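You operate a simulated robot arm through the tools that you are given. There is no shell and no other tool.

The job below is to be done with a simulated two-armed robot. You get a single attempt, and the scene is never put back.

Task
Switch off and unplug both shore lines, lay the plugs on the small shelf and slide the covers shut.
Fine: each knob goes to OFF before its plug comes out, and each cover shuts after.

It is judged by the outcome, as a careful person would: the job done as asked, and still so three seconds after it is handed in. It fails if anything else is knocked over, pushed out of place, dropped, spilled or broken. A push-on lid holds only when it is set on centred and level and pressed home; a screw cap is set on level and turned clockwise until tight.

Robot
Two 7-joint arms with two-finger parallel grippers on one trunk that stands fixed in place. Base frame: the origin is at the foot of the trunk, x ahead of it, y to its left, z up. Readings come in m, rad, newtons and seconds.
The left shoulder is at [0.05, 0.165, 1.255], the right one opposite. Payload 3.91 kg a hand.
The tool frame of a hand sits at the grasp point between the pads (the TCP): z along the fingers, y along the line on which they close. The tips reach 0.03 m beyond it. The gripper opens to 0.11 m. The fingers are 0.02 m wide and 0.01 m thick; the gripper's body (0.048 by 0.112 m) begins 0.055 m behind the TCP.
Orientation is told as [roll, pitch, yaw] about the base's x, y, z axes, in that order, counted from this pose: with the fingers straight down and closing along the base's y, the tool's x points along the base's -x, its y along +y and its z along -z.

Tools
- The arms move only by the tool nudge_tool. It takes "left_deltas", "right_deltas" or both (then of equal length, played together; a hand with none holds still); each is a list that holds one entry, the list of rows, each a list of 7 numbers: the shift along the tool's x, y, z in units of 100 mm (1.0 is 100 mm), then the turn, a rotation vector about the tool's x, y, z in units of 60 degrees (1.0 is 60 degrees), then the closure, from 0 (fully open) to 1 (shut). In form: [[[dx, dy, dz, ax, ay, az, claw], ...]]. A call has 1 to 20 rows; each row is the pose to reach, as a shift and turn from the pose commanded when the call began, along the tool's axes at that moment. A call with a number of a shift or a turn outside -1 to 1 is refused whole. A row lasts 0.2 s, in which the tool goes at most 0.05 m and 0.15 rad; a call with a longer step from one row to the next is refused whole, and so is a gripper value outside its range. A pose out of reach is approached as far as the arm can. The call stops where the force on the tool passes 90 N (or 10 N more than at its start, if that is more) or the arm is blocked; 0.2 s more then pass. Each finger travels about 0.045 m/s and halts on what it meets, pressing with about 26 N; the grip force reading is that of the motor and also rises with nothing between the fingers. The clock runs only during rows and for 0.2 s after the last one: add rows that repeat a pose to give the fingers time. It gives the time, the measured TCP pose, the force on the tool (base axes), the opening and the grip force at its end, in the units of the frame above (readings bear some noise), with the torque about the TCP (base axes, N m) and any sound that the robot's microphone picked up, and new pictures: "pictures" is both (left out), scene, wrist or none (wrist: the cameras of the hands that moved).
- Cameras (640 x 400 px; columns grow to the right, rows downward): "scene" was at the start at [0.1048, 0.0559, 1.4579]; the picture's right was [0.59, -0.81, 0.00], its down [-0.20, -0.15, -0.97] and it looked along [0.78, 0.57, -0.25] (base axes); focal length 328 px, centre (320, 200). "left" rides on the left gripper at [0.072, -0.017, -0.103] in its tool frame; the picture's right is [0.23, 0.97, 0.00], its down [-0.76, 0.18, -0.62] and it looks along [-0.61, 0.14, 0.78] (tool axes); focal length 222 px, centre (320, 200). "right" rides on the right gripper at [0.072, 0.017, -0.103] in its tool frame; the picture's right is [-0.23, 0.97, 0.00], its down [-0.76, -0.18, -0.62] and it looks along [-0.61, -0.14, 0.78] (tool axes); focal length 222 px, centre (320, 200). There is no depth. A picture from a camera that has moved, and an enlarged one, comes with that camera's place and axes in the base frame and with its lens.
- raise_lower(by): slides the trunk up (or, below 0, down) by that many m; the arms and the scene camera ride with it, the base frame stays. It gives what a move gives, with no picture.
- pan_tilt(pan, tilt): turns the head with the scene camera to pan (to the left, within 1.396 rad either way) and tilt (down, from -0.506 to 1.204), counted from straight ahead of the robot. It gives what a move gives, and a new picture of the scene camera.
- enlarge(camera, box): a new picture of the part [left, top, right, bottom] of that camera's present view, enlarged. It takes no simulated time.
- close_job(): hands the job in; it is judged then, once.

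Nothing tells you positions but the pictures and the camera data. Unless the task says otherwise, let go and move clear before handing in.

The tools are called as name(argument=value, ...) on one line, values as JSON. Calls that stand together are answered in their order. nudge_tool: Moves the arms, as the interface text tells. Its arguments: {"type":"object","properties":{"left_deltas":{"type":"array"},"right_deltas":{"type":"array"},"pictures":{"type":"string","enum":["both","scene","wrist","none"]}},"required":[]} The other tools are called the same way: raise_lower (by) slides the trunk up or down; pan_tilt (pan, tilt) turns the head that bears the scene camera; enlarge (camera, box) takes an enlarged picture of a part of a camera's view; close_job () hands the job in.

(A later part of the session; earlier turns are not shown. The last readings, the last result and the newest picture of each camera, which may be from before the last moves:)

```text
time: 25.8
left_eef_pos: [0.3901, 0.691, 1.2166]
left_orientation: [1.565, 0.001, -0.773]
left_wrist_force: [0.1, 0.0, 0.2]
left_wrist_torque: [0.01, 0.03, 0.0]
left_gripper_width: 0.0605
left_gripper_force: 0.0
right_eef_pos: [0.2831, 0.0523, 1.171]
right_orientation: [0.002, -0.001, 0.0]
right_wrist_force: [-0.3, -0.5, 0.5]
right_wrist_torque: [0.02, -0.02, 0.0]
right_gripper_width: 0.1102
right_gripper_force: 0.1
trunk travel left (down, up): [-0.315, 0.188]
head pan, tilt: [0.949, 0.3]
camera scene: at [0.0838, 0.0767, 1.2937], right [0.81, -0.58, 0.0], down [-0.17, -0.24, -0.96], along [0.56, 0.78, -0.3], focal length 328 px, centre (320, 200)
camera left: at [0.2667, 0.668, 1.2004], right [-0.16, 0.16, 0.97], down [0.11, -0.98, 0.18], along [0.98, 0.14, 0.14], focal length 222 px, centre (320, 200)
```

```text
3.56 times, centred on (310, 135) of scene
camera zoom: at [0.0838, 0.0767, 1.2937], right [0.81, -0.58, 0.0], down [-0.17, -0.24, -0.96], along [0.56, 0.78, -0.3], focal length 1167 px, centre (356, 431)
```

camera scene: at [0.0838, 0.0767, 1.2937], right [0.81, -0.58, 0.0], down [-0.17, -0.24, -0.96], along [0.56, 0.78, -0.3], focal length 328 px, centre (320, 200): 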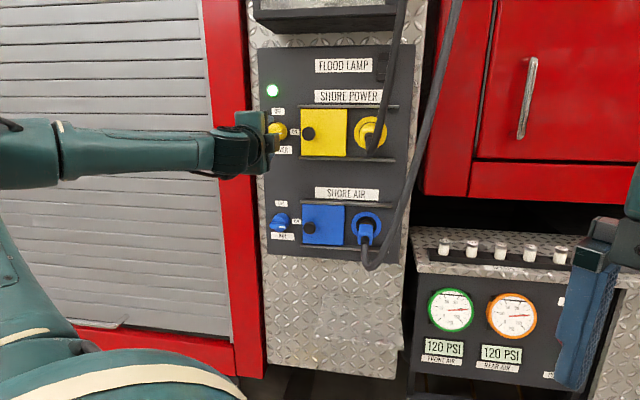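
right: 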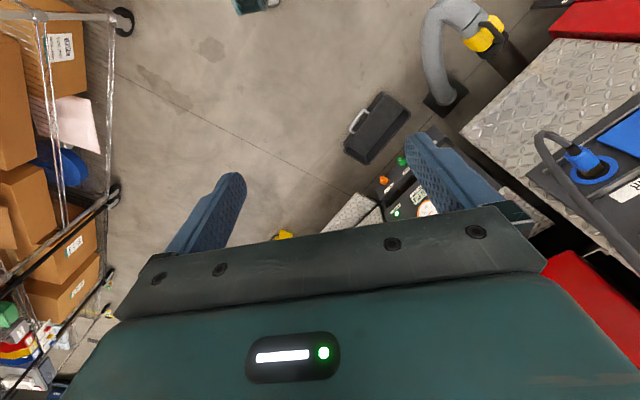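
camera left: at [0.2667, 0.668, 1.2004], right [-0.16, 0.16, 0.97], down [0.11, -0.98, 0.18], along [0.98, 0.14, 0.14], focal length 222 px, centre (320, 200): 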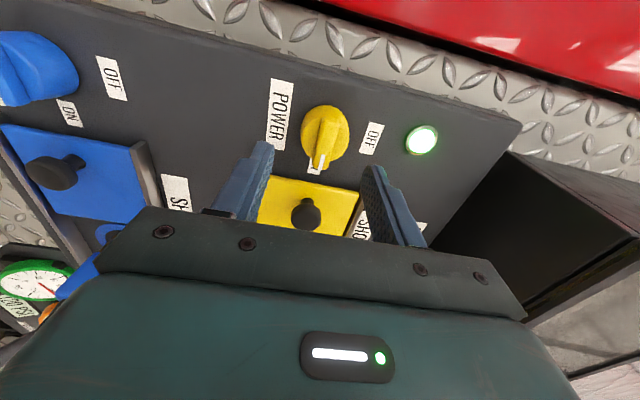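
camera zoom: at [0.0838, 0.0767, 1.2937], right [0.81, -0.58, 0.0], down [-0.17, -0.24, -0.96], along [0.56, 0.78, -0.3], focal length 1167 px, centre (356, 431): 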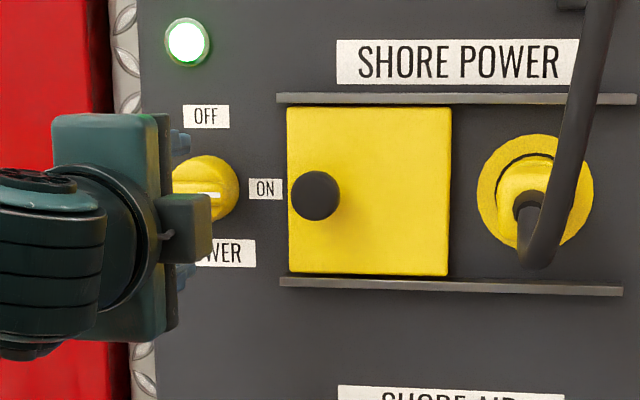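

The knob sits at a≈−0.205, z≈1.221, with the bar's face near 0.825. I'll advance about 4 cm so the fingertips straddle the bar, then check.

nudge_tool(left_deltas=[[[0.02, 0.04, 0.15, 0, 0, 0, 0.45], [0.025, 0.045, 0.3, 0, 0, 0, 0.45], [0.025, 0.045, 0.43, 0, 0, 0, 0.45], [0.025, 0.045, 0.43, 0, 0, 0, 0.45]]], pictures="both")

```text
time: 26.8
left_eef_pos: [0.4178, 0.724, 1.2232]
left_orientation: [1.564, 0.002, -0.774]
left_wrist_force: [-0.3, -0.1, -0.3]
left_wrist_torque: [0.01, 0.02, -0.03]
left_gripper_width: 0.0606
left_gripper_force: 0.1
right_eef_pos: [0.2845, 0.0531, 1.17]
right_orientation: [0.0, -0.001, -0.001]
right_wrist_force: [-0.5, -0.3, 0.8]
right_wrist_torque: [-0.03, 0.01, 0.01]
right_gripper_width: 0.1101
right_gripper_force: 0.0
trunk travel left (down, up): [-0.315, 0.188]
head pan, tilt: [0.949, 0.3]
camera scene: at [0.0837, 0.0766, 1.2937], right [0.81, -0.58, 0.0], down [-0.17, -0.24, -0.96], along [0.56, 0.78, -0.3], focal length 328 px, centre (320, 200)
camera left: at [0.2954, 0.7005, 1.206], right [-0.16, 0.16, 0.97], down [0.11, -0.98, 0.18], along [0.98, 0.14, 0.14], focal length 222 px, centre (320, 200)
```

scene: 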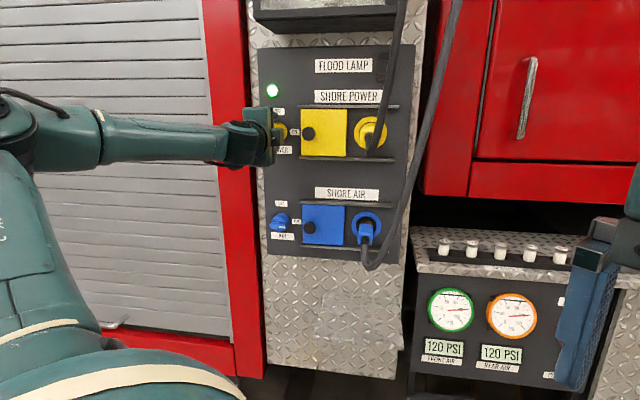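
left: 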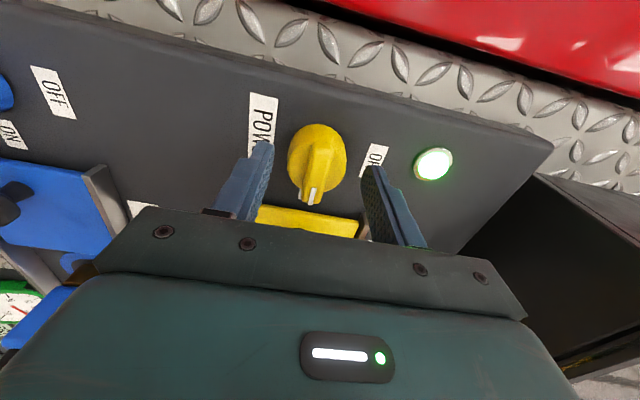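

The fingers straddle the knob's bar. I'll zoom to check centring before closing.

enlarge(camera="left", box=[220, 100, 420, 225])

```text
3.20 times, centred on (320, 162) of left
camera zoom: at [0.2954, 0.7005, 1.206], right [-0.16, 0.16, 0.97], down [0.11, -0.98, 0.18], along [0.98, 0.14, 0.14], focal length 711 px, centre (320, 320)
```

zoom: 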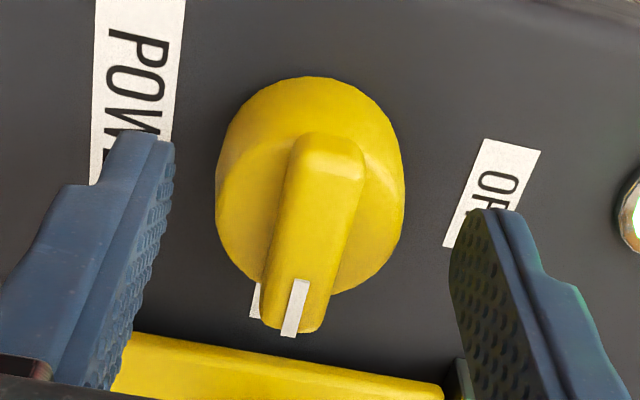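

Well centred. Closing on the knob's bar.

nudge_tool(left_deltas=[[[0, -0.01, 0, 0, 0, 0, 0.7], [0, -0.01, 0, 0, 0, 0, 0.85], [0, -0.01, 0, 0, 0, 0, 1], [0, -0.01, 0, 0, 0, 0, 1], [0, -0.01, 0, 0, 0, 0, 1]]], pictures="wrist")

```text
time: 28.0
left_eef_pos: [0.4177, 0.7233, 1.2214]
left_orientation: [1.568, 0.002, -0.773]
left_wrist_force: [-3.5, -1.8, -4.4]
left_wrist_torque: [-0.07, 0.1, 0.17]
left_gripper_width: 0.0389
left_gripper_force: 45.4
right_eef_pos: [0.2838, 0.0522, 1.1696]
right_orientation: [0.001, 0.002, 0.0]
right_wrist_force: [0.4, -1.0, -0.6]
right_wrist_torque: [0.03, -0.02, -0.03]
right_gripper_width: 0.11
right_gripper_force: 0.0
trunk travel left (down, up): [-0.315, 0.188]
head pan, tilt: [0.949, 0.3]
camera left: at [0.2957, 0.7002, 1.2043], right [-0.16, 0.16, 0.97], down [0.11, -0.98, 0.18], along [0.98, 0.14, 0.14], focal length 222 px, centre (320, 200)
```

left: 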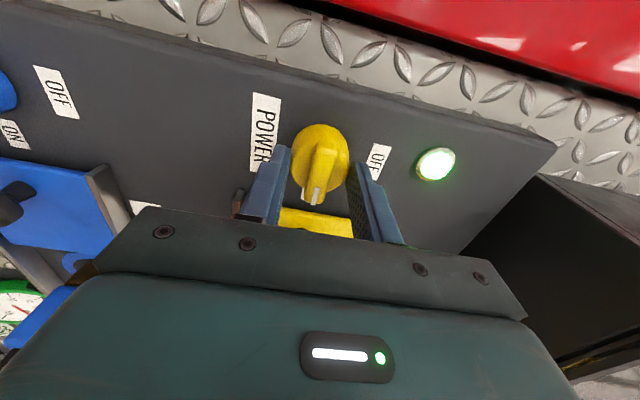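

The fingers stopped at 39 mm – they're on the round base, not the bar. I'll open a little, back off 1 cm, and grip the bar itself.

nudge_tool(left_deltas=[[[0, 0, 0, 0, 0, 0, 0.55], [0, 0, 0, 0, 0, 0, 0.5], [0, 0, -0.1, 0, 0, 0, 0.5], [0, 0, -0.1, 0, 0, 0, 0.7], [0, 0, -0.1, 0, 0, 0, 0.85], [0, 0, -0.1, 0, 0, 0, 1], [0, 0, -0.1, 0, 0, 0, 1], [0, 0, -0.1, 0, 0, 0, 1]]], pictures="wrist")

```text
time: 29.8
left_eef_pos: [0.4118, 0.7158, 1.2203]
left_orientation: [1.563, 0.001, -0.773]
left_wrist_force: [-3.3, -4.9, -5.3]
left_wrist_torque: [-0.05, 0.0, 0.46]
left_gripper_width: 0.014
left_gripper_force: 45.3
right_eef_pos: [0.283, 0.0519, 1.1698]
right_orientation: [0.002, -0.001, 0.0]
right_wrist_force: [-0.1, -0.4, 0.2]
right_wrist_torque: [0.01, 0.04, 0.01]
right_gripper_width: 0.1098
right_gripper_force: 0.1
trunk travel left (down, up): [-0.315, 0.188]
head pan, tilt: [0.949, 0.3]
camera left: at [0.2883, 0.6924, 1.2043], right [-0.16, 0.16, 0.97], down [0.11, -0.98, 0.18], along [0.98, 0.14, 0.14], focal length 222 px, centre (320, 200)
```

left: 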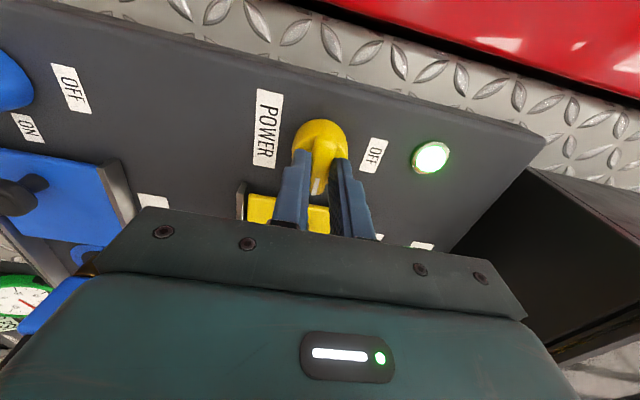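

I have the bar firmly (14 mm). I'll turn it counter-clockwise in small steps, watching for reach limits.

nudge_tool(left_deltas=[[[0, 0, 0, 0, 0, -0.14, 1], [0, 0, 0, 0, 0, -0.28, 1]]], pictures="wrist")

```text
time: 30.4
left_eef_pos: [0.4121, 0.7161, 1.2205]
left_orientation: [1.564, -0.295, -0.772]
left_wrist_force: [-5.0, -3.9, -7.9]
left_wrist_torque: [-0.02, -0.01, -0.38]
left_gripper_width: 0.0138
left_gripper_force: 44.9
right_eef_pos: [0.2828, 0.0534, 1.1695]
right_orientation: [0.001, 0.002, 0.0]
right_wrist_force: [-0.2, 0.5, -0.5]
right_wrist_torque: [0.0, 0.0, 0.01]
right_gripper_width: 0.1101
right_gripper_force: 0.1
trunk travel left (down, up): [-0.315, 0.188]
head pan, tilt: [0.949, 0.3]
camera left: at [0.2939, 0.6869, 1.1837], right [-0.35, 0.35, 0.87], down [0.05, -0.92, 0.4], along [0.93, 0.18, 0.31], focal length 222 px, centre (320, 200)
```

left: 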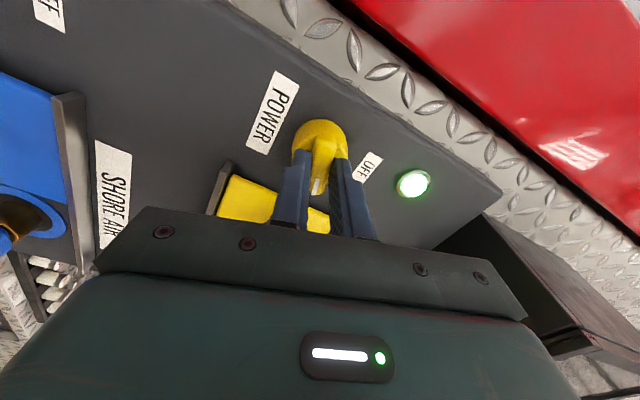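

The knob turns with the hand. Continuing the turn.

nudge_tool(left_deltas=[[[0, 0, 0, 0, 0, -0.14, 1], [0, 0, 0, 0, 0, -0.28, 1], [0, 0, 0, 0, 0, -0.42, 1], [0, 0, 0, 0, 0, -0.5, 1]]], pictures="wrist")

```text
time: 31.4
left_eef_pos: [0.4117, 0.7165, 1.2196]
left_orientation: [1.56, -0.819, -0.766]
left_wrist_force: [-7.3, -11.7, -13.1]
left_wrist_torque: [0.06, -0.05, -0.63]
left_gripper_width: 0.0139
left_gripper_force: 45.6
right_eef_pos: [0.2837, 0.0534, 1.1694]
right_orientation: [0.001, -0.001, 0.001]
right_wrist_force: [0.6, 0.3, 0.3]
right_wrist_torque: [0.01, 0.0, -0.04]
right_gripper_width: 0.1101
right_gripper_force: 0.1
trunk travel left (down, up): [-0.315, 0.188]
head pan, tilt: [0.949, 0.3]
camera left: at [0.3134, 0.6675, 1.1561], right [-0.62, 0.61, 0.5], down [-0.15, -0.72, 0.68], along [0.77, 0.34, 0.53], focal length 222 px, centre (320, 200)
```

left: 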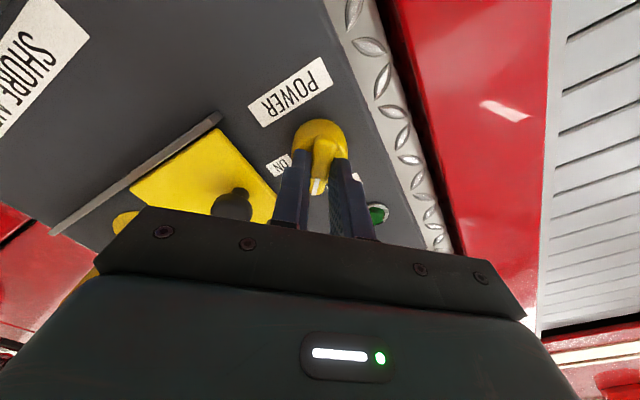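

At about 47° the green lamp has already gone out. I'll continue the remaining ~43° to bring the pointer fully to OFF.

nudge_tool(left_deltas=[[[0, 0, 0, 0, 0, -0.14, 1], [0, 0, 0, 0, 0, -0.28, 1], [0, 0, 0, 0, 0, -0.4, 1]]], pictures="wrist")

```text
time: 32.2
left_eef_pos: [0.4115, 0.7159, 1.2201]
left_orientation: [1.549, -1.238, -0.754]
left_wrist_force: [-8.5, -16.6, -16.8]
left_wrist_torque: [-0.78, 0.74, -0.16]
left_gripper_width: 0.0138
left_gripper_force: 45.1
right_eef_pos: [0.2836, 0.053, 1.1703]
right_orientation: [0.002, 0.0, 0.001]
right_wrist_force: [0.2, 0.0, -0.3]
right_wrist_torque: [0.02, 0.05, 0.0]
right_gripper_width: 0.1098
right_gripper_force: 0.1
trunk travel left (down, up): [-0.315, 0.188]
head pan, tilt: [0.949, 0.3]
camera left: at [0.3345, 0.6467, 1.1464], right [-0.71, 0.7, 0.11], down [-0.37, -0.5, 0.78], along [0.6, 0.52, 0.61], focal length 222 px, centre (320, 200)
```

left: 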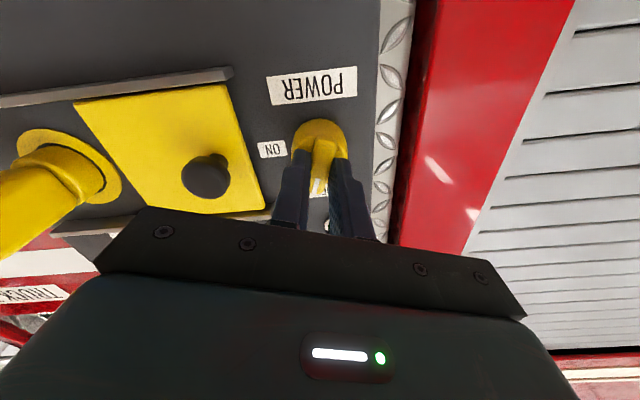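

About 71° turned. Final ~19°.

nudge_tool(left_deltas=[[[0, 0, 0, 0, 0, -0.12, 1], [0, 0, 0, 0, 0, -0.24, 1], [0, 0, 0, 0, 0, -0.32, 1]]], pictures="both")

```text
time: 33.0
left_eef_pos: [0.412, 0.7151, 1.219]
left_orientation: [-0.093, -1.564, 0.885]
left_wrist_force: [-8.9, -19.2, -18.8]
left_wrist_torque: [-0.86, 0.82, -0.4]
left_gripper_width: 0.014
left_gripper_force: 44.4
right_eef_pos: [0.2833, 0.0522, 1.1703]
right_orientation: [0.002, 0.0, 0.0]
right_wrist_force: [0.0, 0.5, 0.4]
right_wrist_torque: [0.02, 0.0, 0.0]
right_gripper_width: 0.1101
right_gripper_force: 0.0
trunk travel left (down, up): [-0.315, 0.188]
head pan, tilt: [0.949, 0.3]
camera scene: at [0.0838, 0.0762, 1.2936], right [0.81, -0.58, 0.0], down [-0.17, -0.24, -0.96], along [0.56, 0.78, -0.3], focal length 328 px, centre (320, 200)
camera left: at [0.3525, 0.6293, 1.1478], right [-0.7, 0.68, -0.23], down [-0.56, -0.32, 0.77], along [0.45, 0.66, 0.6], focal length 222 px, centre (320, 200)
```

scene: 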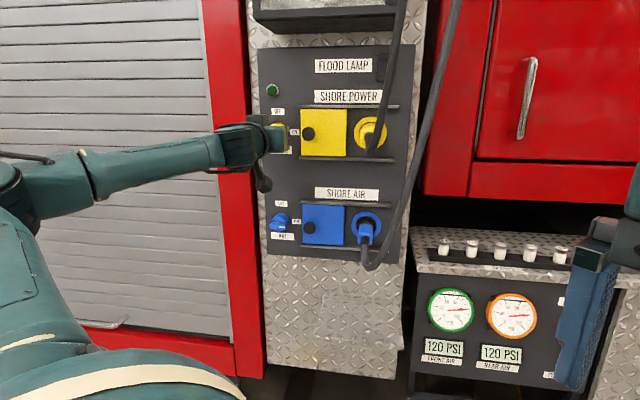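
left: 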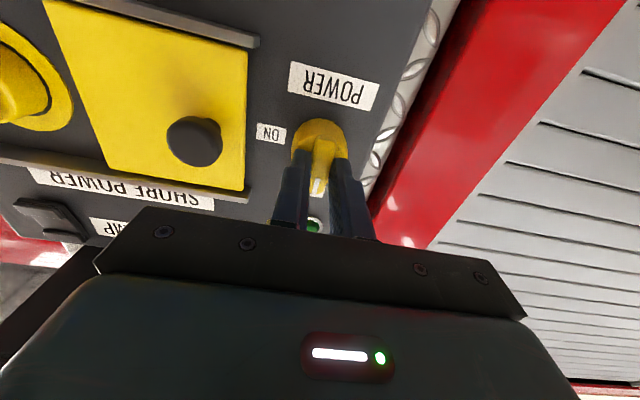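

The knob has been turned 90° to OFF and the shore power lamp is out. Releasing and backing off to inspect.

nudge_tool(left_deltas=[[[0, 0, 0, 0, 0, 0, 0.8], [0, 0, 0, 0, 0, 0, 0.6], [0, 0, 0, 0, 0, 0, 0.5], [0, 0, -0.2, 0, 0, 0, 0.5], [0, 0, -0.4, 0, 0, 0, 0.5], [0, 0, -0.6, 0, 0, 0, 0.5]]], pictures="both")

```text
time: 34.4
left_eef_pos: [0.3697, 0.6728, 1.2213]
left_orientation: [0.312, -1.567, 0.486]
left_wrist_force: [-0.3, -0.6, -0.2]
left_wrist_torque: [0.02, 0.0, -0.02]
left_gripper_width: 0.055
left_gripper_force: 0.0
right_eef_pos: [0.283, 0.0522, 1.1708]
right_orientation: [0.002, 0.0, 0.0]
right_wrist_force: [0.9, 0.4, -0.2]
right_wrist_torque: [0.01, 0.0, -0.01]
right_gripper_width: 0.1099
right_gripper_force: 0.0
trunk travel left (down, up): [-0.315, 0.188]
head pan, tilt: [0.949, 0.3]
camera scene: at [0.0836, 0.0764, 1.2937], right [0.81, -0.58, 0.0], down [-0.17, -0.24, -0.96], along [0.56, 0.78, -0.3], focal length 328 px, centre (320, 200)
camera left: at [0.3104, 0.5872, 1.1497], right [-0.7, 0.68, -0.23], down [-0.56, -0.32, 0.76], along [0.45, 0.66, 0.6], focal length 222 px, centre (320, 200)
```

scene: 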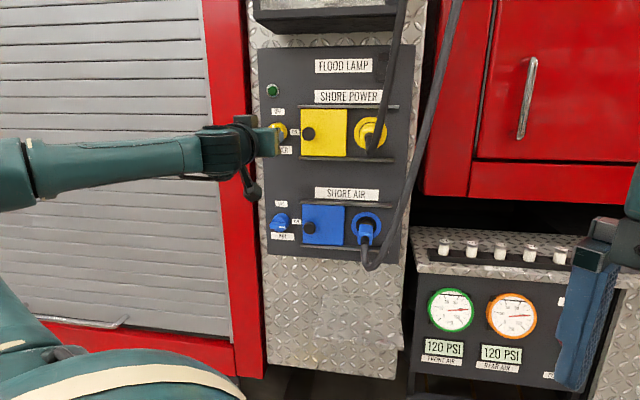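
left: 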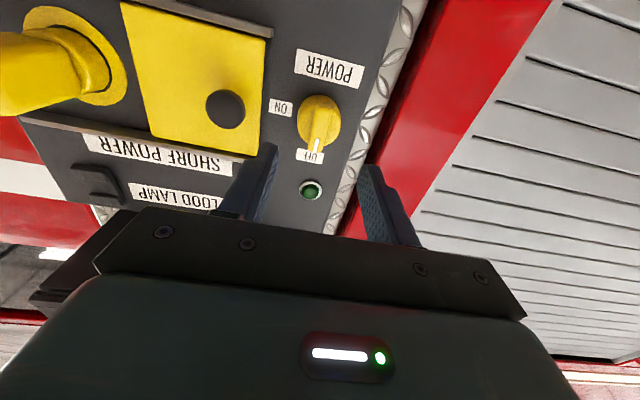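

The power pointer is on OFF. Next the air knob: I lower the trunk 0.22 m to keep the same arm posture, and roll the hand back.

raise_lower(by=-0.22)

nudge_tool(left_deltas=[[[0, 0, 0, 0, 0, 0.14, 0.5], [0, 0, 0, 0, 0, 0.28, 0.5], [0, 0, 0, 0, 0, 0.42, 0.5], [0, 0, 0, 0, 0, 0.56, 0.5], [0, 0, 0, 0, 0, 0.7, 0.5], [0, 0, 0, 0, 0, 0.75, 0.5]]], pictures="none")

nudge_tool(left_deltas=[[[0, 0, 0, 0, 0, 0.14, 0.5], [0, 0, 0, 0, 0, 0.28, 0.5], [0, 0, 0, 0, 0, 0.42, 0.5], [0, 0, 0, 0, 0, 0.56, 0.5], [0, 0, 0, 0, 0, 0.7, 0.5], [0, 0, 0, 0, 0, 0.75, 0.5]]], pictures="both")

```text
time: 36.7
left_eef_pos: [0.3703, 0.6727, 1.002]
left_orientation: [0.215, -1.565, 0.582]
left_wrist_force: [-0.5, -0.1, 0.6]
left_wrist_torque: [-0.04, 0.0, 0.04]
left_gripper_width: 0.055
left_gripper_force: 0.1
right_eef_pos: [0.2833, 0.0526, 0.9505]
right_orientation: [0.002, 0.001, -0.001]
right_wrist_force: [-0.7, 0.4, -0.1]
right_wrist_torque: [0.0, 0.03, -0.04]
right_gripper_width: 0.1101
right_gripper_force: 0.0
trunk travel left (down, up): [-0.095, 0.408]
head pan, tilt: [0.949, 0.3]
```

```text
time: 38.1
left_eef_pos: [0.3695, 0.6737, 1.0014]
left_orientation: [1.565, -0.782, -0.769]
left_wrist_force: [0.1, 0.1, -0.5]
left_wrist_torque: [0.02, -0.04, 0.0]
left_gripper_width: 0.055
left_gripper_force: 0.1
right_eef_pos: [0.2833, 0.0537, 0.9509]
right_orientation: [0.001, 0.001, -0.001]
right_wrist_force: [0.0, 0.1, -0.6]
right_wrist_torque: [-0.02, 0.0, 0.02]
right_gripper_width: 0.1099
right_gripper_force: 0.0
trunk travel left (down, up): [-0.095, 0.408]
head pan, tilt: [0.949, 0.3]
```

```text
time: 39.5
left_eef_pos: [0.3693, 0.6737, 1.002]
left_orientation: [1.566, 0.002, -0.773]
left_wrist_force: [0.3, 0.0, 0.1]
left_wrist_torque: [0.01, 0.01, 0.02]
left_gripper_width: 0.055
left_gripper_force: 0.0
right_eef_pos: [0.2833, 0.0525, 0.9496]
right_orientation: [0.002, 0.0, 0.0]
right_wrist_force: [0.2, 0.6, -0.1]
right_wrist_torque: [0.04, 0.0, 0.03]
right_gripper_width: 0.1097
right_gripper_force: 0.1
trunk travel left (down, up): [-0.095, 0.408]
head pan, tilt: [0.949, 0.3]
camera scene: at [0.0838, 0.0766, 1.0737], right [0.81, -0.58, 0.0], down [-0.17, -0.24, -0.96], along [0.56, 0.78, -0.3], focal length 328 px, centre (320, 200)
camera left: at [0.2466, 0.6504, 0.9853], right [-0.16, 0.16, 0.97], down [0.11, -0.98, 0.18], along [0.98, 0.14, 0.14], focal length 222 px, centre (320, 200)
```

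scene: 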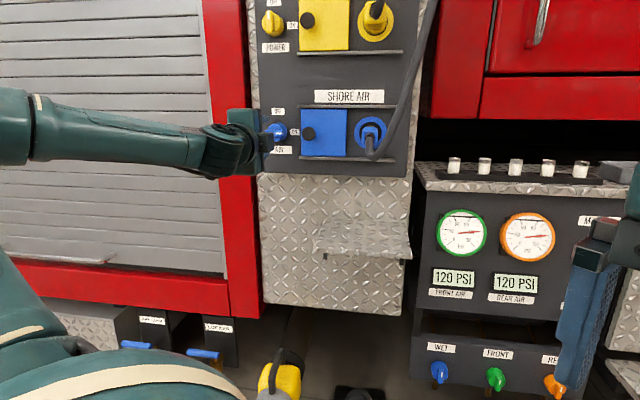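
left: 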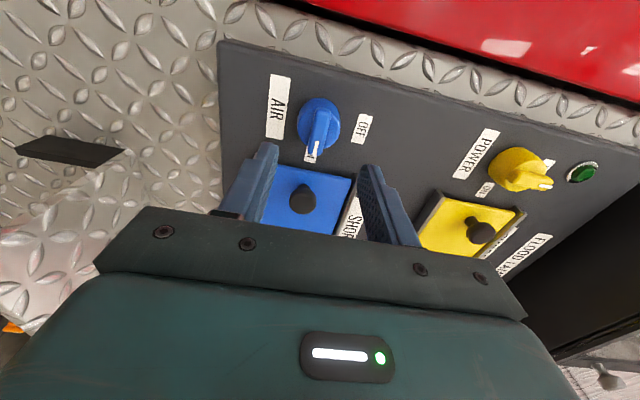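

The same posture works at the lower height. Advance 5 cm toward the air knob and check centring.

nudge_tool(left_deltas=[[[0, 0, 0.2, 0, 0, 0, 0.5], [0, 0, 0.35, 0, 0, 0, 0.5], [0, 0, 0.45, 0, 0, 0, 0.5], [0, 0, 0.45, 0, 0, 0, 0.5]]], pictures="none")

enlarge(camera="left", box=[220, 100, 420, 225])

```text
time: 40.5
left_eef_pos: [0.4, 0.7059, 1.0002]
left_orientation: [1.566, 0.0, -0.773]
left_wrist_force: [0.1, 0.2, 0.5]
left_wrist_torque: [-0.01, -0.01, -0.03]
left_gripper_width: 0.0549
left_gripper_force: 0.1
right_eef_pos: [0.2832, 0.052, 0.9496]
right_orientation: [0.001, 0.0, 0.0]
right_wrist_force: [-0.6, 0.1, -0.2]
right_wrist_torque: [-0.01, 0.0, 0.01]
right_gripper_width: 0.11
right_gripper_force: 0.1
trunk travel left (down, up): [-0.095, 0.408]
head pan, tilt: [0.949, 0.3]
```

```text
3.20 times, centred on (320, 162) of left
camera zoom: at [0.2781, 0.6831, 0.9844], right [-0.16, 0.16, 0.97], down [0.11, -0.98, 0.18], along [0.98, 0.14, 0.14], focal length 711 px, centre (320, 320)
```

zoom: 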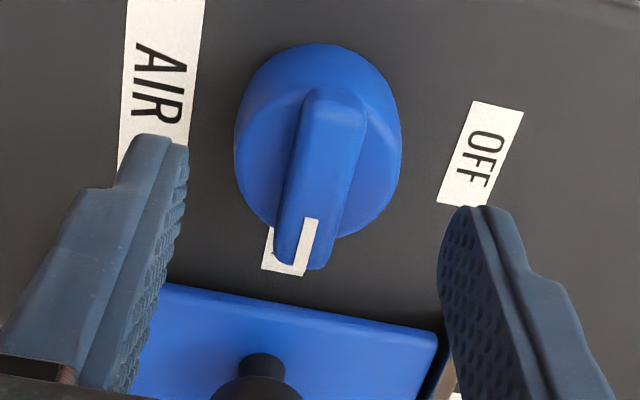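

Centred on the air knob. Advance 1.5 cm and grip the bar.

nudge_tool(left_deltas=[[[0, 0, 0.15, 0, 0, 0, 0.5], [0, 0, 0.15, 0, 0, 0, 0.7], [0, 0, 0.15, 0, 0, 0, 0.85], [0, 0, 0.15, 0, 0, 0, 1], [0, 0, 0.15, 0, 0, 0, 1], [0, 0, 0.15, 0, 0, 0, 1]]], pictures="wrist")

```text
time: 41.9
left_eef_pos: [0.4123, 0.7161, 1.0005]
left_orientation: [1.564, -0.001, -0.771]
left_wrist_force: [-2.0, -2.8, -4.8]
left_wrist_torque: [0.06, -0.04, 0.24]
left_gripper_width: 0.0138
left_gripper_force: 45.0
right_eef_pos: [0.2838, 0.0531, 0.9509]
right_orientation: [0.002, 0.0, -0.001]
right_wrist_force: [-0.9, 0.1, -0.4]
right_wrist_torque: [-0.01, -0.01, 0.01]
right_gripper_width: 0.1102
right_gripper_force: 0.1
trunk travel left (down, up): [-0.095, 0.408]
head pan, tilt: [0.949, 0.3]
camera left: at [0.2886, 0.6939, 0.9843], right [-0.16, 0.16, 0.97], down [0.11, -0.98, 0.18], along [0.98, 0.14, 0.14], focal length 222 px, centre (320, 200)
```

left: 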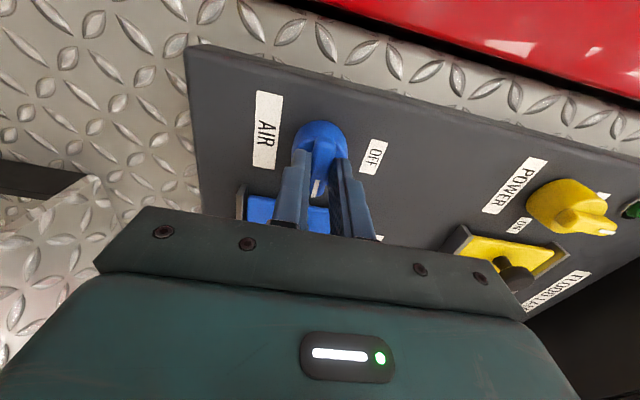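

Gripped the air knob's bar. Turning it counter-clockwise 90° in two stages.

nudge_tool(left_deltas=[[[0, 0, 0, 0, 0, -0.14, 1], [0, 0, 0, 0, 0, -0.28, 1], [0, 0, 0, 0, 0, -0.42, 1], [0, 0, 0, 0, 0, -0.56, 1], [0, 0, 0, 0, 0, -0.7, 1], [0, 0, 0, 0, 0, -0.75, 1]]], pictures="wrist")

nudge_tool(left_deltas=[[[0, 0, 0, 0, 0, -0.14, 1], [0, 0, 0, 0, 0, -0.28, 1], [0, 0, 0, 0, 0, -0.42, 1], [0, 0, 0, 0, 0, -0.56, 1], [0, 0, 0, 0, 0, -0.7, 1], [0, 0, 0, 0, 0, -0.75, 1]]], pictures="both")

```text
time: 43.3
left_eef_pos: [0.411, 0.7178, 0.9995]
left_orientation: [1.558, -0.786, -0.765]
left_wrist_force: [-8.1, -7.9, -12.2]
left_wrist_torque: [-0.91, 0.96, 0.89]
left_gripper_width: 0.0139
left_gripper_force: 44.9
right_eef_pos: [0.2836, 0.0522, 0.9504]
right_orientation: [0.002, 0.0, 0.0]
right_wrist_force: [0.0, 0.4, 0.9]
right_wrist_torque: [0.0, -0.02, 0.0]
right_gripper_width: 0.1098
right_gripper_force: 0.1
trunk travel left (down, up): [-0.095, 0.408]
head pan, tilt: [0.949, 0.3]
camera left: at [0.3126, 0.6698, 0.9369], right [-0.61, 0.6, 0.53], down [-0.14, -0.73, 0.67], along [0.78, 0.33, 0.52], focal length 222 px, centre (320, 200)
```

left: 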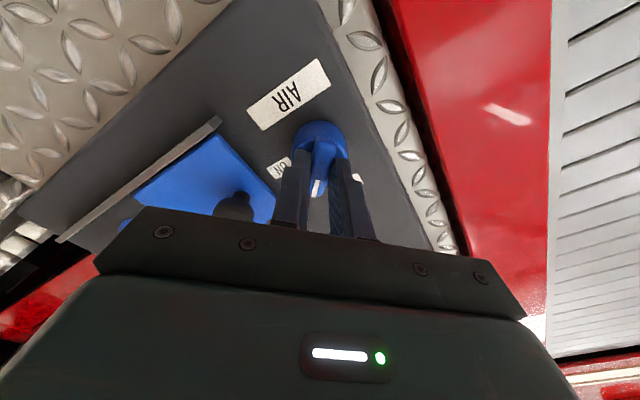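

```text
time: 44.7
left_eef_pos: [0.4118, 0.7161, 0.9981]
left_orientation: [-0.052, -1.562, 0.851]
left_wrist_force: [-14.6, -20.3, -22.2]
left_wrist_torque: [-0.64, 0.63, -0.39]
left_gripper_width: 0.0138
left_gripper_force: 45.3
right_eef_pos: [0.2828, 0.0524, 0.9497]
right_orientation: [0.002, 0.001, -0.001]
right_wrist_force: [0.0, 0.4, 0.2]
right_wrist_torque: [-0.01, -0.01, 0.04]
right_gripper_width: 0.11
right_gripper_force: 0.0
trunk travel left (down, up): [-0.095, 0.408]
head pan, tilt: [0.949, 0.3]
camera scene: at [0.0836, 0.0769, 1.0736], right [0.81, -0.58, 0.0], down [-0.17, -0.24, -0.96], along [0.56, 0.78, -0.3], focal length 328 px, centre (320, 200)
camera left: at [0.3533, 0.63, 0.9274], right [-0.7, 0.68, -0.23], down [-0.56, -0.32, 0.77], along [0.45, 0.66, 0.6], focal length 222 px, centre (320, 200)
```

scene: 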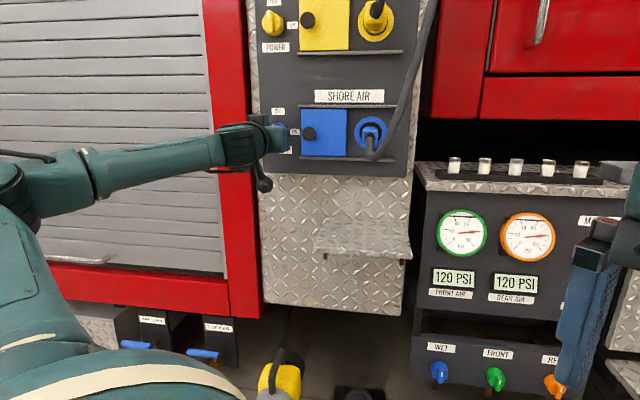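
left: 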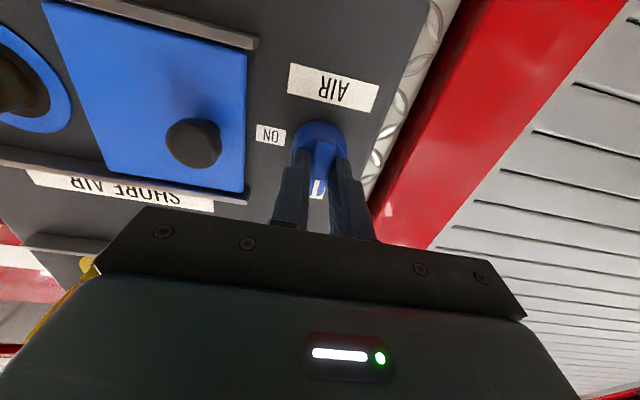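

The air knob is turned 90°. Releasing and backing off to verify.

nudge_tool(left_deltas=[[[0, 0, 0, 0, 0, 0, 0.8], [0, 0, 0, 0, 0, 0, 0.6], [0, 0, 0, 0, 0, 0, 0.5], [0, 0, -0.2, 0, 0, 0, 0.5], [0, 0, -0.4, 0, 0, 0, 0.5], [0, 0, -0.6, 0, 0, 0, 0.5], [0, 0, -0.8, 0, 0, 0, 0.5]]], pictures="both")

enlarge(camera="scene", box=[250, 60, 450, 280])

```text
time: 46.3
left_eef_pos: [0.3557, 0.6571, 0.9997]
left_orientation: [0.126, -1.567, 0.672]
left_wrist_force: [0.6, -0.8, -0.3]
left_wrist_torque: [0.05, 0.01, -0.01]
left_gripper_width: 0.0548
left_gripper_force: 0.1
right_eef_pos: [0.2828, 0.0541, 0.9508]
right_orientation: [0.001, 0.001, -0.001]
right_wrist_force: [0.3, 0.2, -0.8]
right_wrist_torque: [0.03, 0.0, 0.01]
right_gripper_width: 0.1098
right_gripper_force: 0.0
trunk travel left (down, up): [-0.095, 0.408]
head pan, tilt: [0.949, 0.3]
camera scene: at [0.0838, 0.0766, 1.0737], right [0.81, -0.58, 0.0], down [-0.17, -0.24, -0.96], along [0.56, 0.78, -0.3], focal length 328 px, centre (320, 200)
camera left: at [0.2974, 0.572, 0.928], right [-0.7, 0.68, -0.23], down [-0.56, -0.32, 0.76], along [0.45, 0.66, 0.6], focal length 222 px, centre (320, 200)
```

scene: 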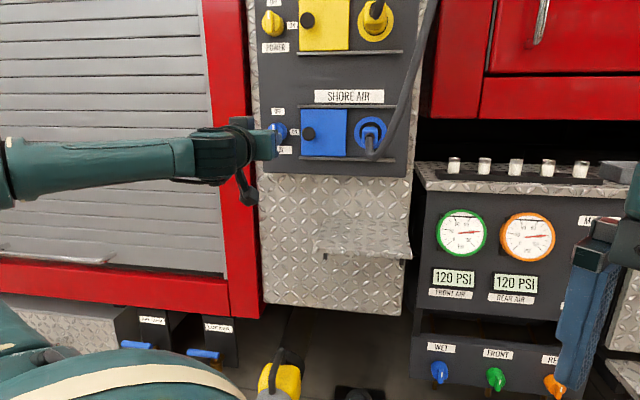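
left: 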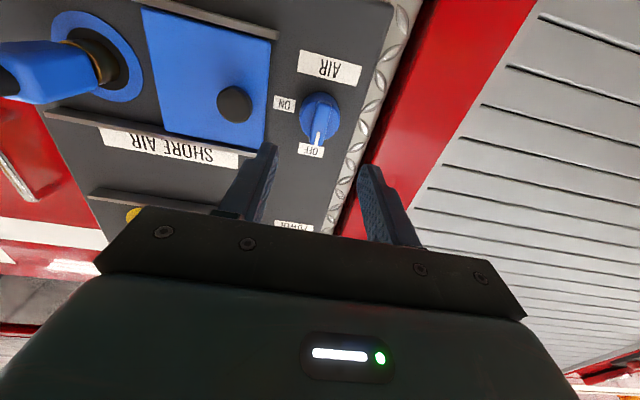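

```text
1.82 times, centred on (350, 170) of scene
camera zoom: at [0.0838, 0.0766, 1.0737], right [0.81, -0.58, 0.0], down [-0.17, -0.24, -0.96], along [0.56, 0.78, -0.3], focal length 597 px, centre (266, 254)
```

zoom: 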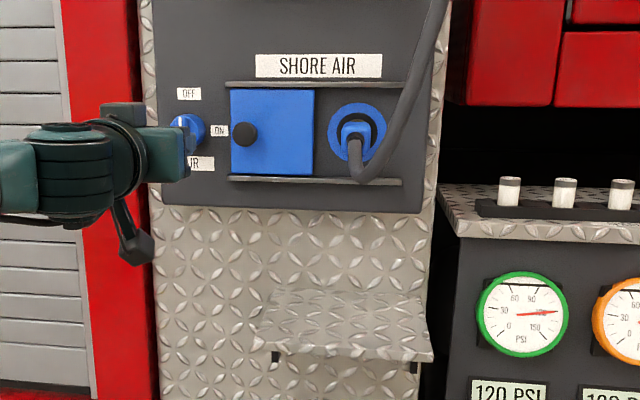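

Both pointers are at OFF. Now I study the blue (air) plug's shape and cable path before planning a side grip.

enlarge(camera="left", box=[0, 0, 200, 150])

enlarge(camera="scene", box=[320, 80, 440, 170])

enlarge(camera="right", box=[440, 0, 640, 200])

```text
2.67 times, centred on (100, 75) of left
camera zoom: at [0.2974, 0.572, 0.928], right [-0.7, 0.68, -0.23], down [-0.56, -0.32, 0.76], along [0.45, 0.66, 0.6], focal length 592 px, centre (907, 533)
```

zoom: 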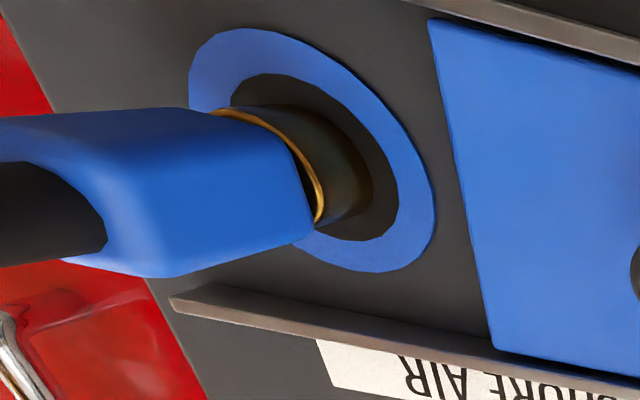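

```text
4.44 times, centred on (380, 125) of scene
camera zoom: at [0.0838, 0.0766, 1.0737], right [0.81, -0.58, 0.0], down [-0.17, -0.24, -0.96], along [0.56, 0.78, -0.3], focal length 1458 px, centre (53, 533)
```

zoom: 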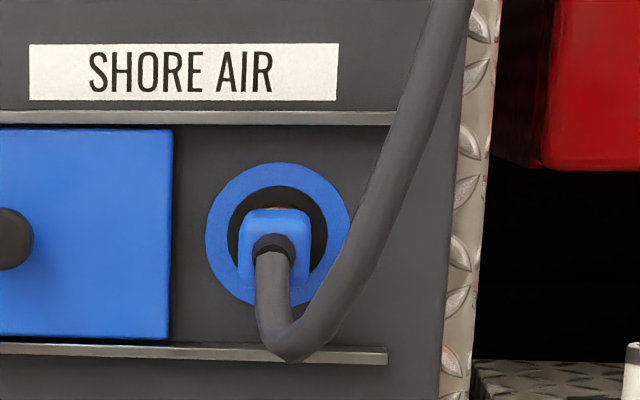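

```text
2.00 times, centred on (540, 100) of right
camera zoom: at [0.2109, 0.0682, 1.0532], right [0.23, 0.97, 0.0], down [0.76, -0.18, 0.62], along [0.61, -0.14, -0.78], focal length 444 px, centre (-120, 400)
```

zoom: 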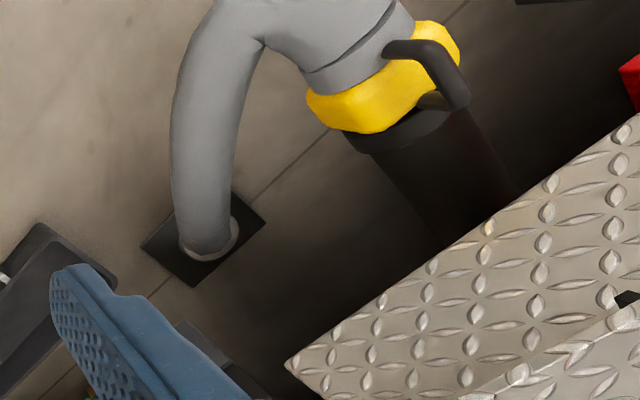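

Both plugs' bodies extend straight out from the sockets (about 0.775–0.836 m out, 34 mm square), with cables leaving toward me and rising on the right. I'll grip them from the left side with fingers above and below, so I back off and swing the hand to point rightward.

nudge_tool(left_deltas=[[[0, 0, -0.25, 0, 0, 0, 0.5], [0, 0, -0.5, 0, 0, 0, 0.5], [0, 0, -0.75, 0, 0, 0, 0.4], [0, 0, -1.0, 0, 0, 0, 0.3]]], pictures="none")

nudge_tool(left_deltas=[[[0, -0.05, 0, 0.056, 0.056, -0.096, 0.3], [0, -0.1, 0, 0.111, 0.111, -0.193, 0.3], [0, -0.15, 0, 0.167, 0.167, -0.289, 0.3], [0, -0.2, 0, 0.223, 0.223, -0.386, 0.3], [0, -0.2, 0, 0.279, 0.279, -0.482, 0.3], [0, -0.2, 0, 0.334, 0.334, -0.579, 0.3], [0, -0.2, 0, 0.39, 0.39, -0.675, 0.3]]], pictures="both")

```text
time: 47.3
left_eef_pos: [0.2849, 0.5868, 1.0005]
left_orientation: [0.078, -1.565, 0.72]
left_wrist_force: [0.0, -0.4, 0.6]
left_wrist_torque: [0.0, -0.01, 0.0]
left_gripper_width: 0.077
left_gripper_force: 0.1
right_eef_pos: [0.2836, 0.053, 0.9495]
right_orientation: [0.001, 0.0, 0.001]
right_wrist_force: [-0.9, 0.2, 0.8]
right_wrist_torque: [0.01, 0.0, 0.01]
right_gripper_width: 0.11
right_gripper_force: 0.0
trunk travel left (down, up): [-0.095, 0.408]
head pan, tilt: [0.949, 0.3]
```

```text
time: 48.9
left_eef_pos: [0.3014, 0.5733, 1.0009]
left_orientation: [-1.26, -0.758, 1.624]
left_wrist_force: [0.1, -0.5, 0.3]
left_wrist_torque: [0.0, 0.02, 0.02]
left_gripper_width: 0.0768
left_gripper_force: 0.1
right_eef_pos: [0.2836, 0.0529, 0.9497]
right_orientation: [0.002, 0.001, -0.001]
right_wrist_force: [0.1, -0.2, -0.2]
right_wrist_torque: [0.0, -0.02, -0.02]
right_gripper_width: 0.11
right_gripper_force: 0.1
trunk travel left (down, up): [-0.095, 0.408]
head pan, tilt: [0.949, 0.3]
camera scene: at [0.0838, 0.0765, 1.0737], right [0.81, -0.58, 0.0], down [-0.17, -0.24, -0.96], along [0.56, 0.78, -0.3], focal length 328 px, centre (320, 200)
camera left: at [0.2129, 0.4836, 0.9867], right [-0.32, 0.46, -0.83], down [-0.67, 0.5, 0.54], along [0.66, 0.73, 0.14], focal length 222 px, centre (320, 200)
```

scene: 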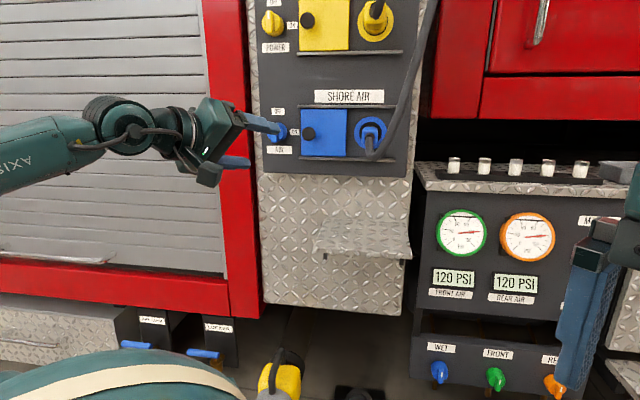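
left: 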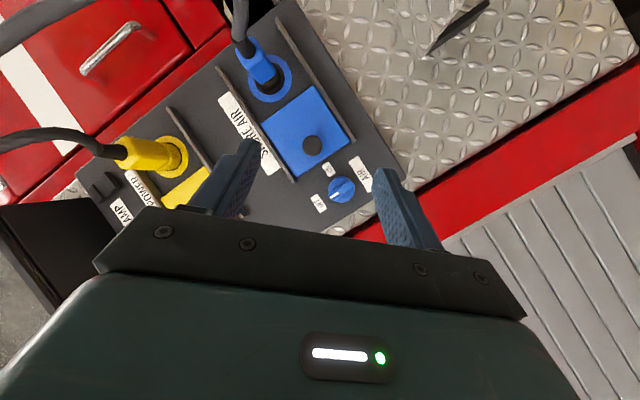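

The swing is feasible. Continuing the second half of the rotation.

nudge_tool(left_deltas=[[[0, 0, 0, 0.056, 0.056, -0.096, 0.3], [0, 0, 0, 0.111, 0.111, -0.193, 0.3], [0, 0, 0, 0.167, 0.167, -0.289, 0.3], [0, 0, 0, 0.223, 0.223, -0.386, 0.3], [0, 0, 0, 0.279, 0.279, -0.482, 0.3], [0, 0, 0, 0.334, 0.334, -0.579, 0.3], [0, 0, 0, 0.39, 0.39, -0.675, 0.3]]], pictures="both")

```text
time: 50.5
left_eef_pos: [0.3006, 0.5735, 1.0016]
left_orientation: [-1.569, 0.007, 1.318]
left_wrist_force: [-0.1, -1.1, -0.5]
left_wrist_torque: [-0.04, 0.02, -0.03]
left_gripper_width: 0.077
left_gripper_force: 0.0
right_eef_pos: [0.2841, 0.0531, 0.9508]
right_orientation: [0.002, -0.001, 0.001]
right_wrist_force: [-0.7, 0.0, 0.3]
right_wrist_torque: [-0.01, 0.01, -0.04]
right_gripper_width: 0.11
right_gripper_force: 0.0
trunk travel left (down, up): [-0.095, 0.408]
head pan, tilt: [0.949, 0.3]
camera scene: at [0.0837, 0.0766, 1.0737], right [0.81, -0.58, 0.0], down [-0.17, -0.24, -0.96], along [0.56, 0.78, -0.3], focal length 328 px, centre (320, 200)
camera left: at [0.1837, 0.5296, 1.0198], right [-0.06, -0.23, -0.97], down [-0.41, 0.89, -0.18], along [0.91, 0.39, -0.15], focal length 222 px, centre (320, 200)
```

scene: 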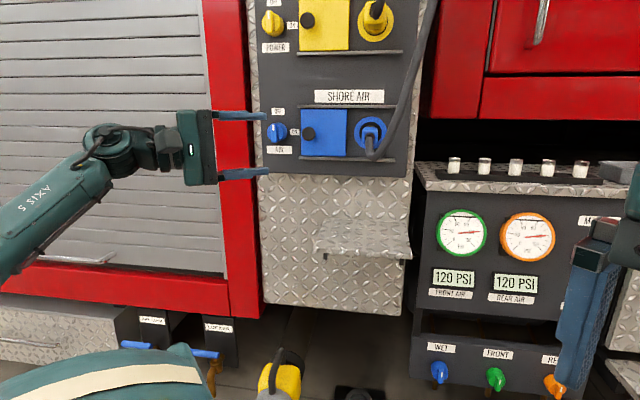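
left: 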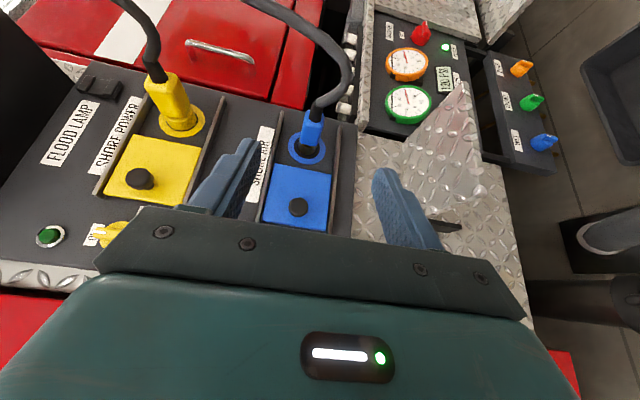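

The hand now points right with fingers above and below – as planned. I'll move toward a pre-grasp spot just left of the blue plug.

nudge_tool(left_deltas=[[[-0.16, 0, 0.25, 0, 0, 0, 0.3], [-0.31, 0, 0.5, 0, 0, 0, 0.3], [-0.47, 0, 0.75, 0, 0, 0, 0.3], [-0.62, 0, 1.0, 0, 0, 0, 0.3], [-0.62, 0, 1.0, 0, 0, 0, 0.3]]], pictures="both")

```text
time: 51.7
left_eef_pos: [0.4137, 0.6099, 1.0008]
left_orientation: [-1.57, 0.005, 1.319]
left_wrist_force: [-0.2, -0.1, 0.4]
left_wrist_torque: [0.0, 0.0, 0.0]
left_gripper_width: 0.077
left_gripper_force: 0.1
right_eef_pos: [0.2836, 0.0534, 0.9503]
right_orientation: [0.002, 0.0, -0.001]
right_wrist_force: [0.3, 0.4, 0.2]
right_wrist_torque: [0.0, -0.01, 0.03]
right_gripper_width: 0.11
right_gripper_force: 0.0
trunk travel left (down, up): [-0.095, 0.408]
head pan, tilt: [0.949, 0.3]
camera scene: at [0.0839, 0.0766, 1.0736], right [0.81, -0.58, 0.0], down [-0.17, -0.24, -0.96], along [0.56, 0.78, -0.3], focal length 328 px, centre (320, 200)
camera left: at [0.2966, 0.5645, 1.0189], right [-0.06, -0.22, -0.97], down [-0.41, 0.89, -0.18], along [0.91, 0.39, -0.15], focal length 222 px, centre (320, 200)
```

scene: 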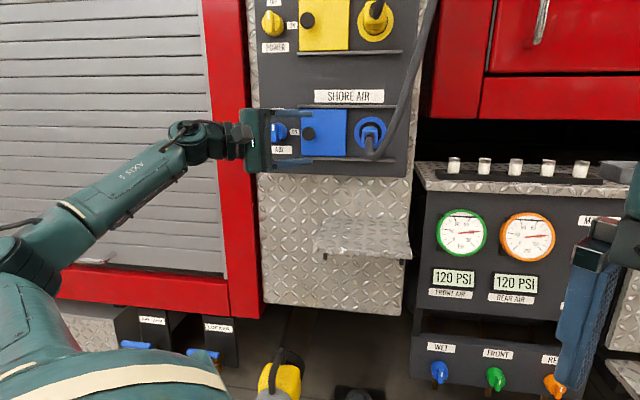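
left: 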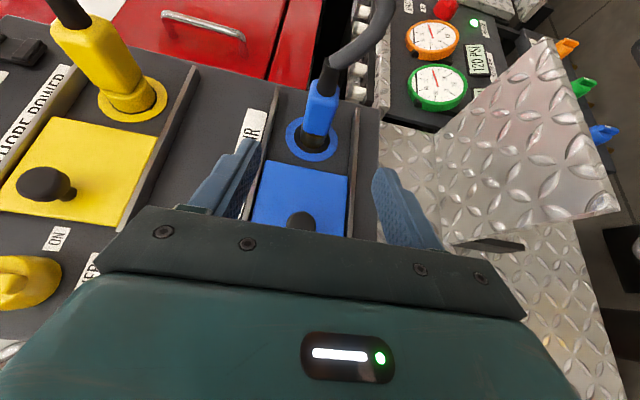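

Good view of the blue plug between the fingers. Zooming in to refine its position.

enlarge(camera="left", box=[220, 30, 420, 180])

```text
2.67 times, centred on (320, 105) of left
camera zoom: at [0.2966, 0.5645, 1.0189], right [-0.06, -0.22, -0.97], down [-0.41, 0.89, -0.18], along [0.91, 0.39, -0.15], focal length 592 px, centre (320, 453)
```

zoom: 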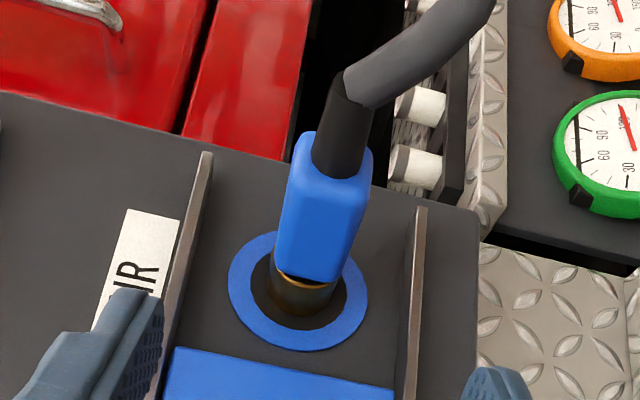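

The plug is essentially on the hand's axis. Advancing along the fingers in two stages so they straddle the plug.

nudge_tool(left_deltas=[[[0, 0.01, 0.3, 0, 0, 0, 0.3], [0.005, 0.02, 0.6, 0, 0, 0, 0.3], [0.01, 0.02, 0.85, 0, 0, 0, 0.3], [0.01, 0.02, 0.95, 0, 0, 0, 0.3], [0.01, 0.02, 0.95, 0, 0, 0, 0.3]]], pictures="both")

```text
time: 52.9
left_eef_pos: [0.5042, 0.5836, 0.9985]
left_orientation: [-1.57, 0.005, 1.321]
left_wrist_force: [0.3, -0.6, 0.2]
left_wrist_torque: [-0.03, -0.01, 0.03]
left_gripper_width: 0.0768
left_gripper_force: 0.0
right_eef_pos: [0.2842, 0.0529, 0.9498]
right_orientation: [0.001, 0.001, -0.001]
right_wrist_force: [1.1, -1.1, -0.5]
right_wrist_torque: [0.06, 0.01, 0.0]
right_gripper_width: 0.1097
right_gripper_force: 0.0
trunk travel left (down, up): [-0.095, 0.408]
head pan, tilt: [0.949, 0.3]
camera scene: at [0.0838, 0.0766, 1.0737], right [0.81, -0.58, 0.0], down [-0.17, -0.24, -0.96], along [0.56, 0.78, -0.3], focal length 328 px, centre (320, 200)
camera left: at [0.3886, 0.5402, 1.0163], right [-0.06, -0.22, -0.97], down [-0.41, 0.89, -0.18], along [0.91, 0.39, -0.15], focal length 222 px, centre (320, 200)
```

scene: 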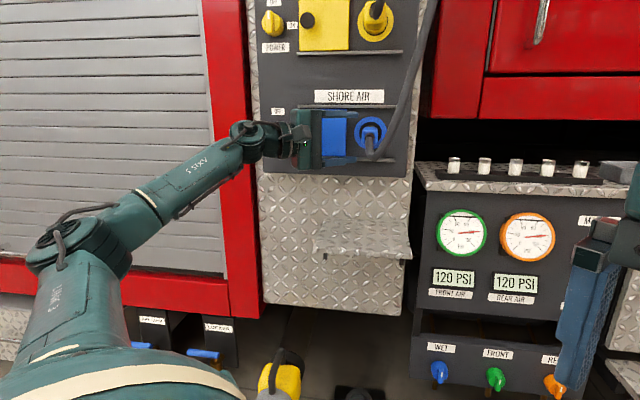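
left: 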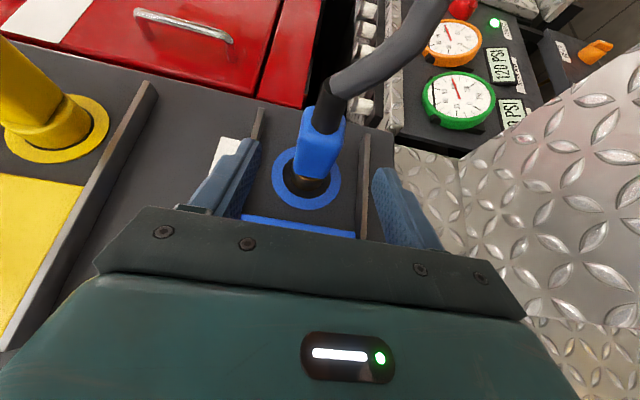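

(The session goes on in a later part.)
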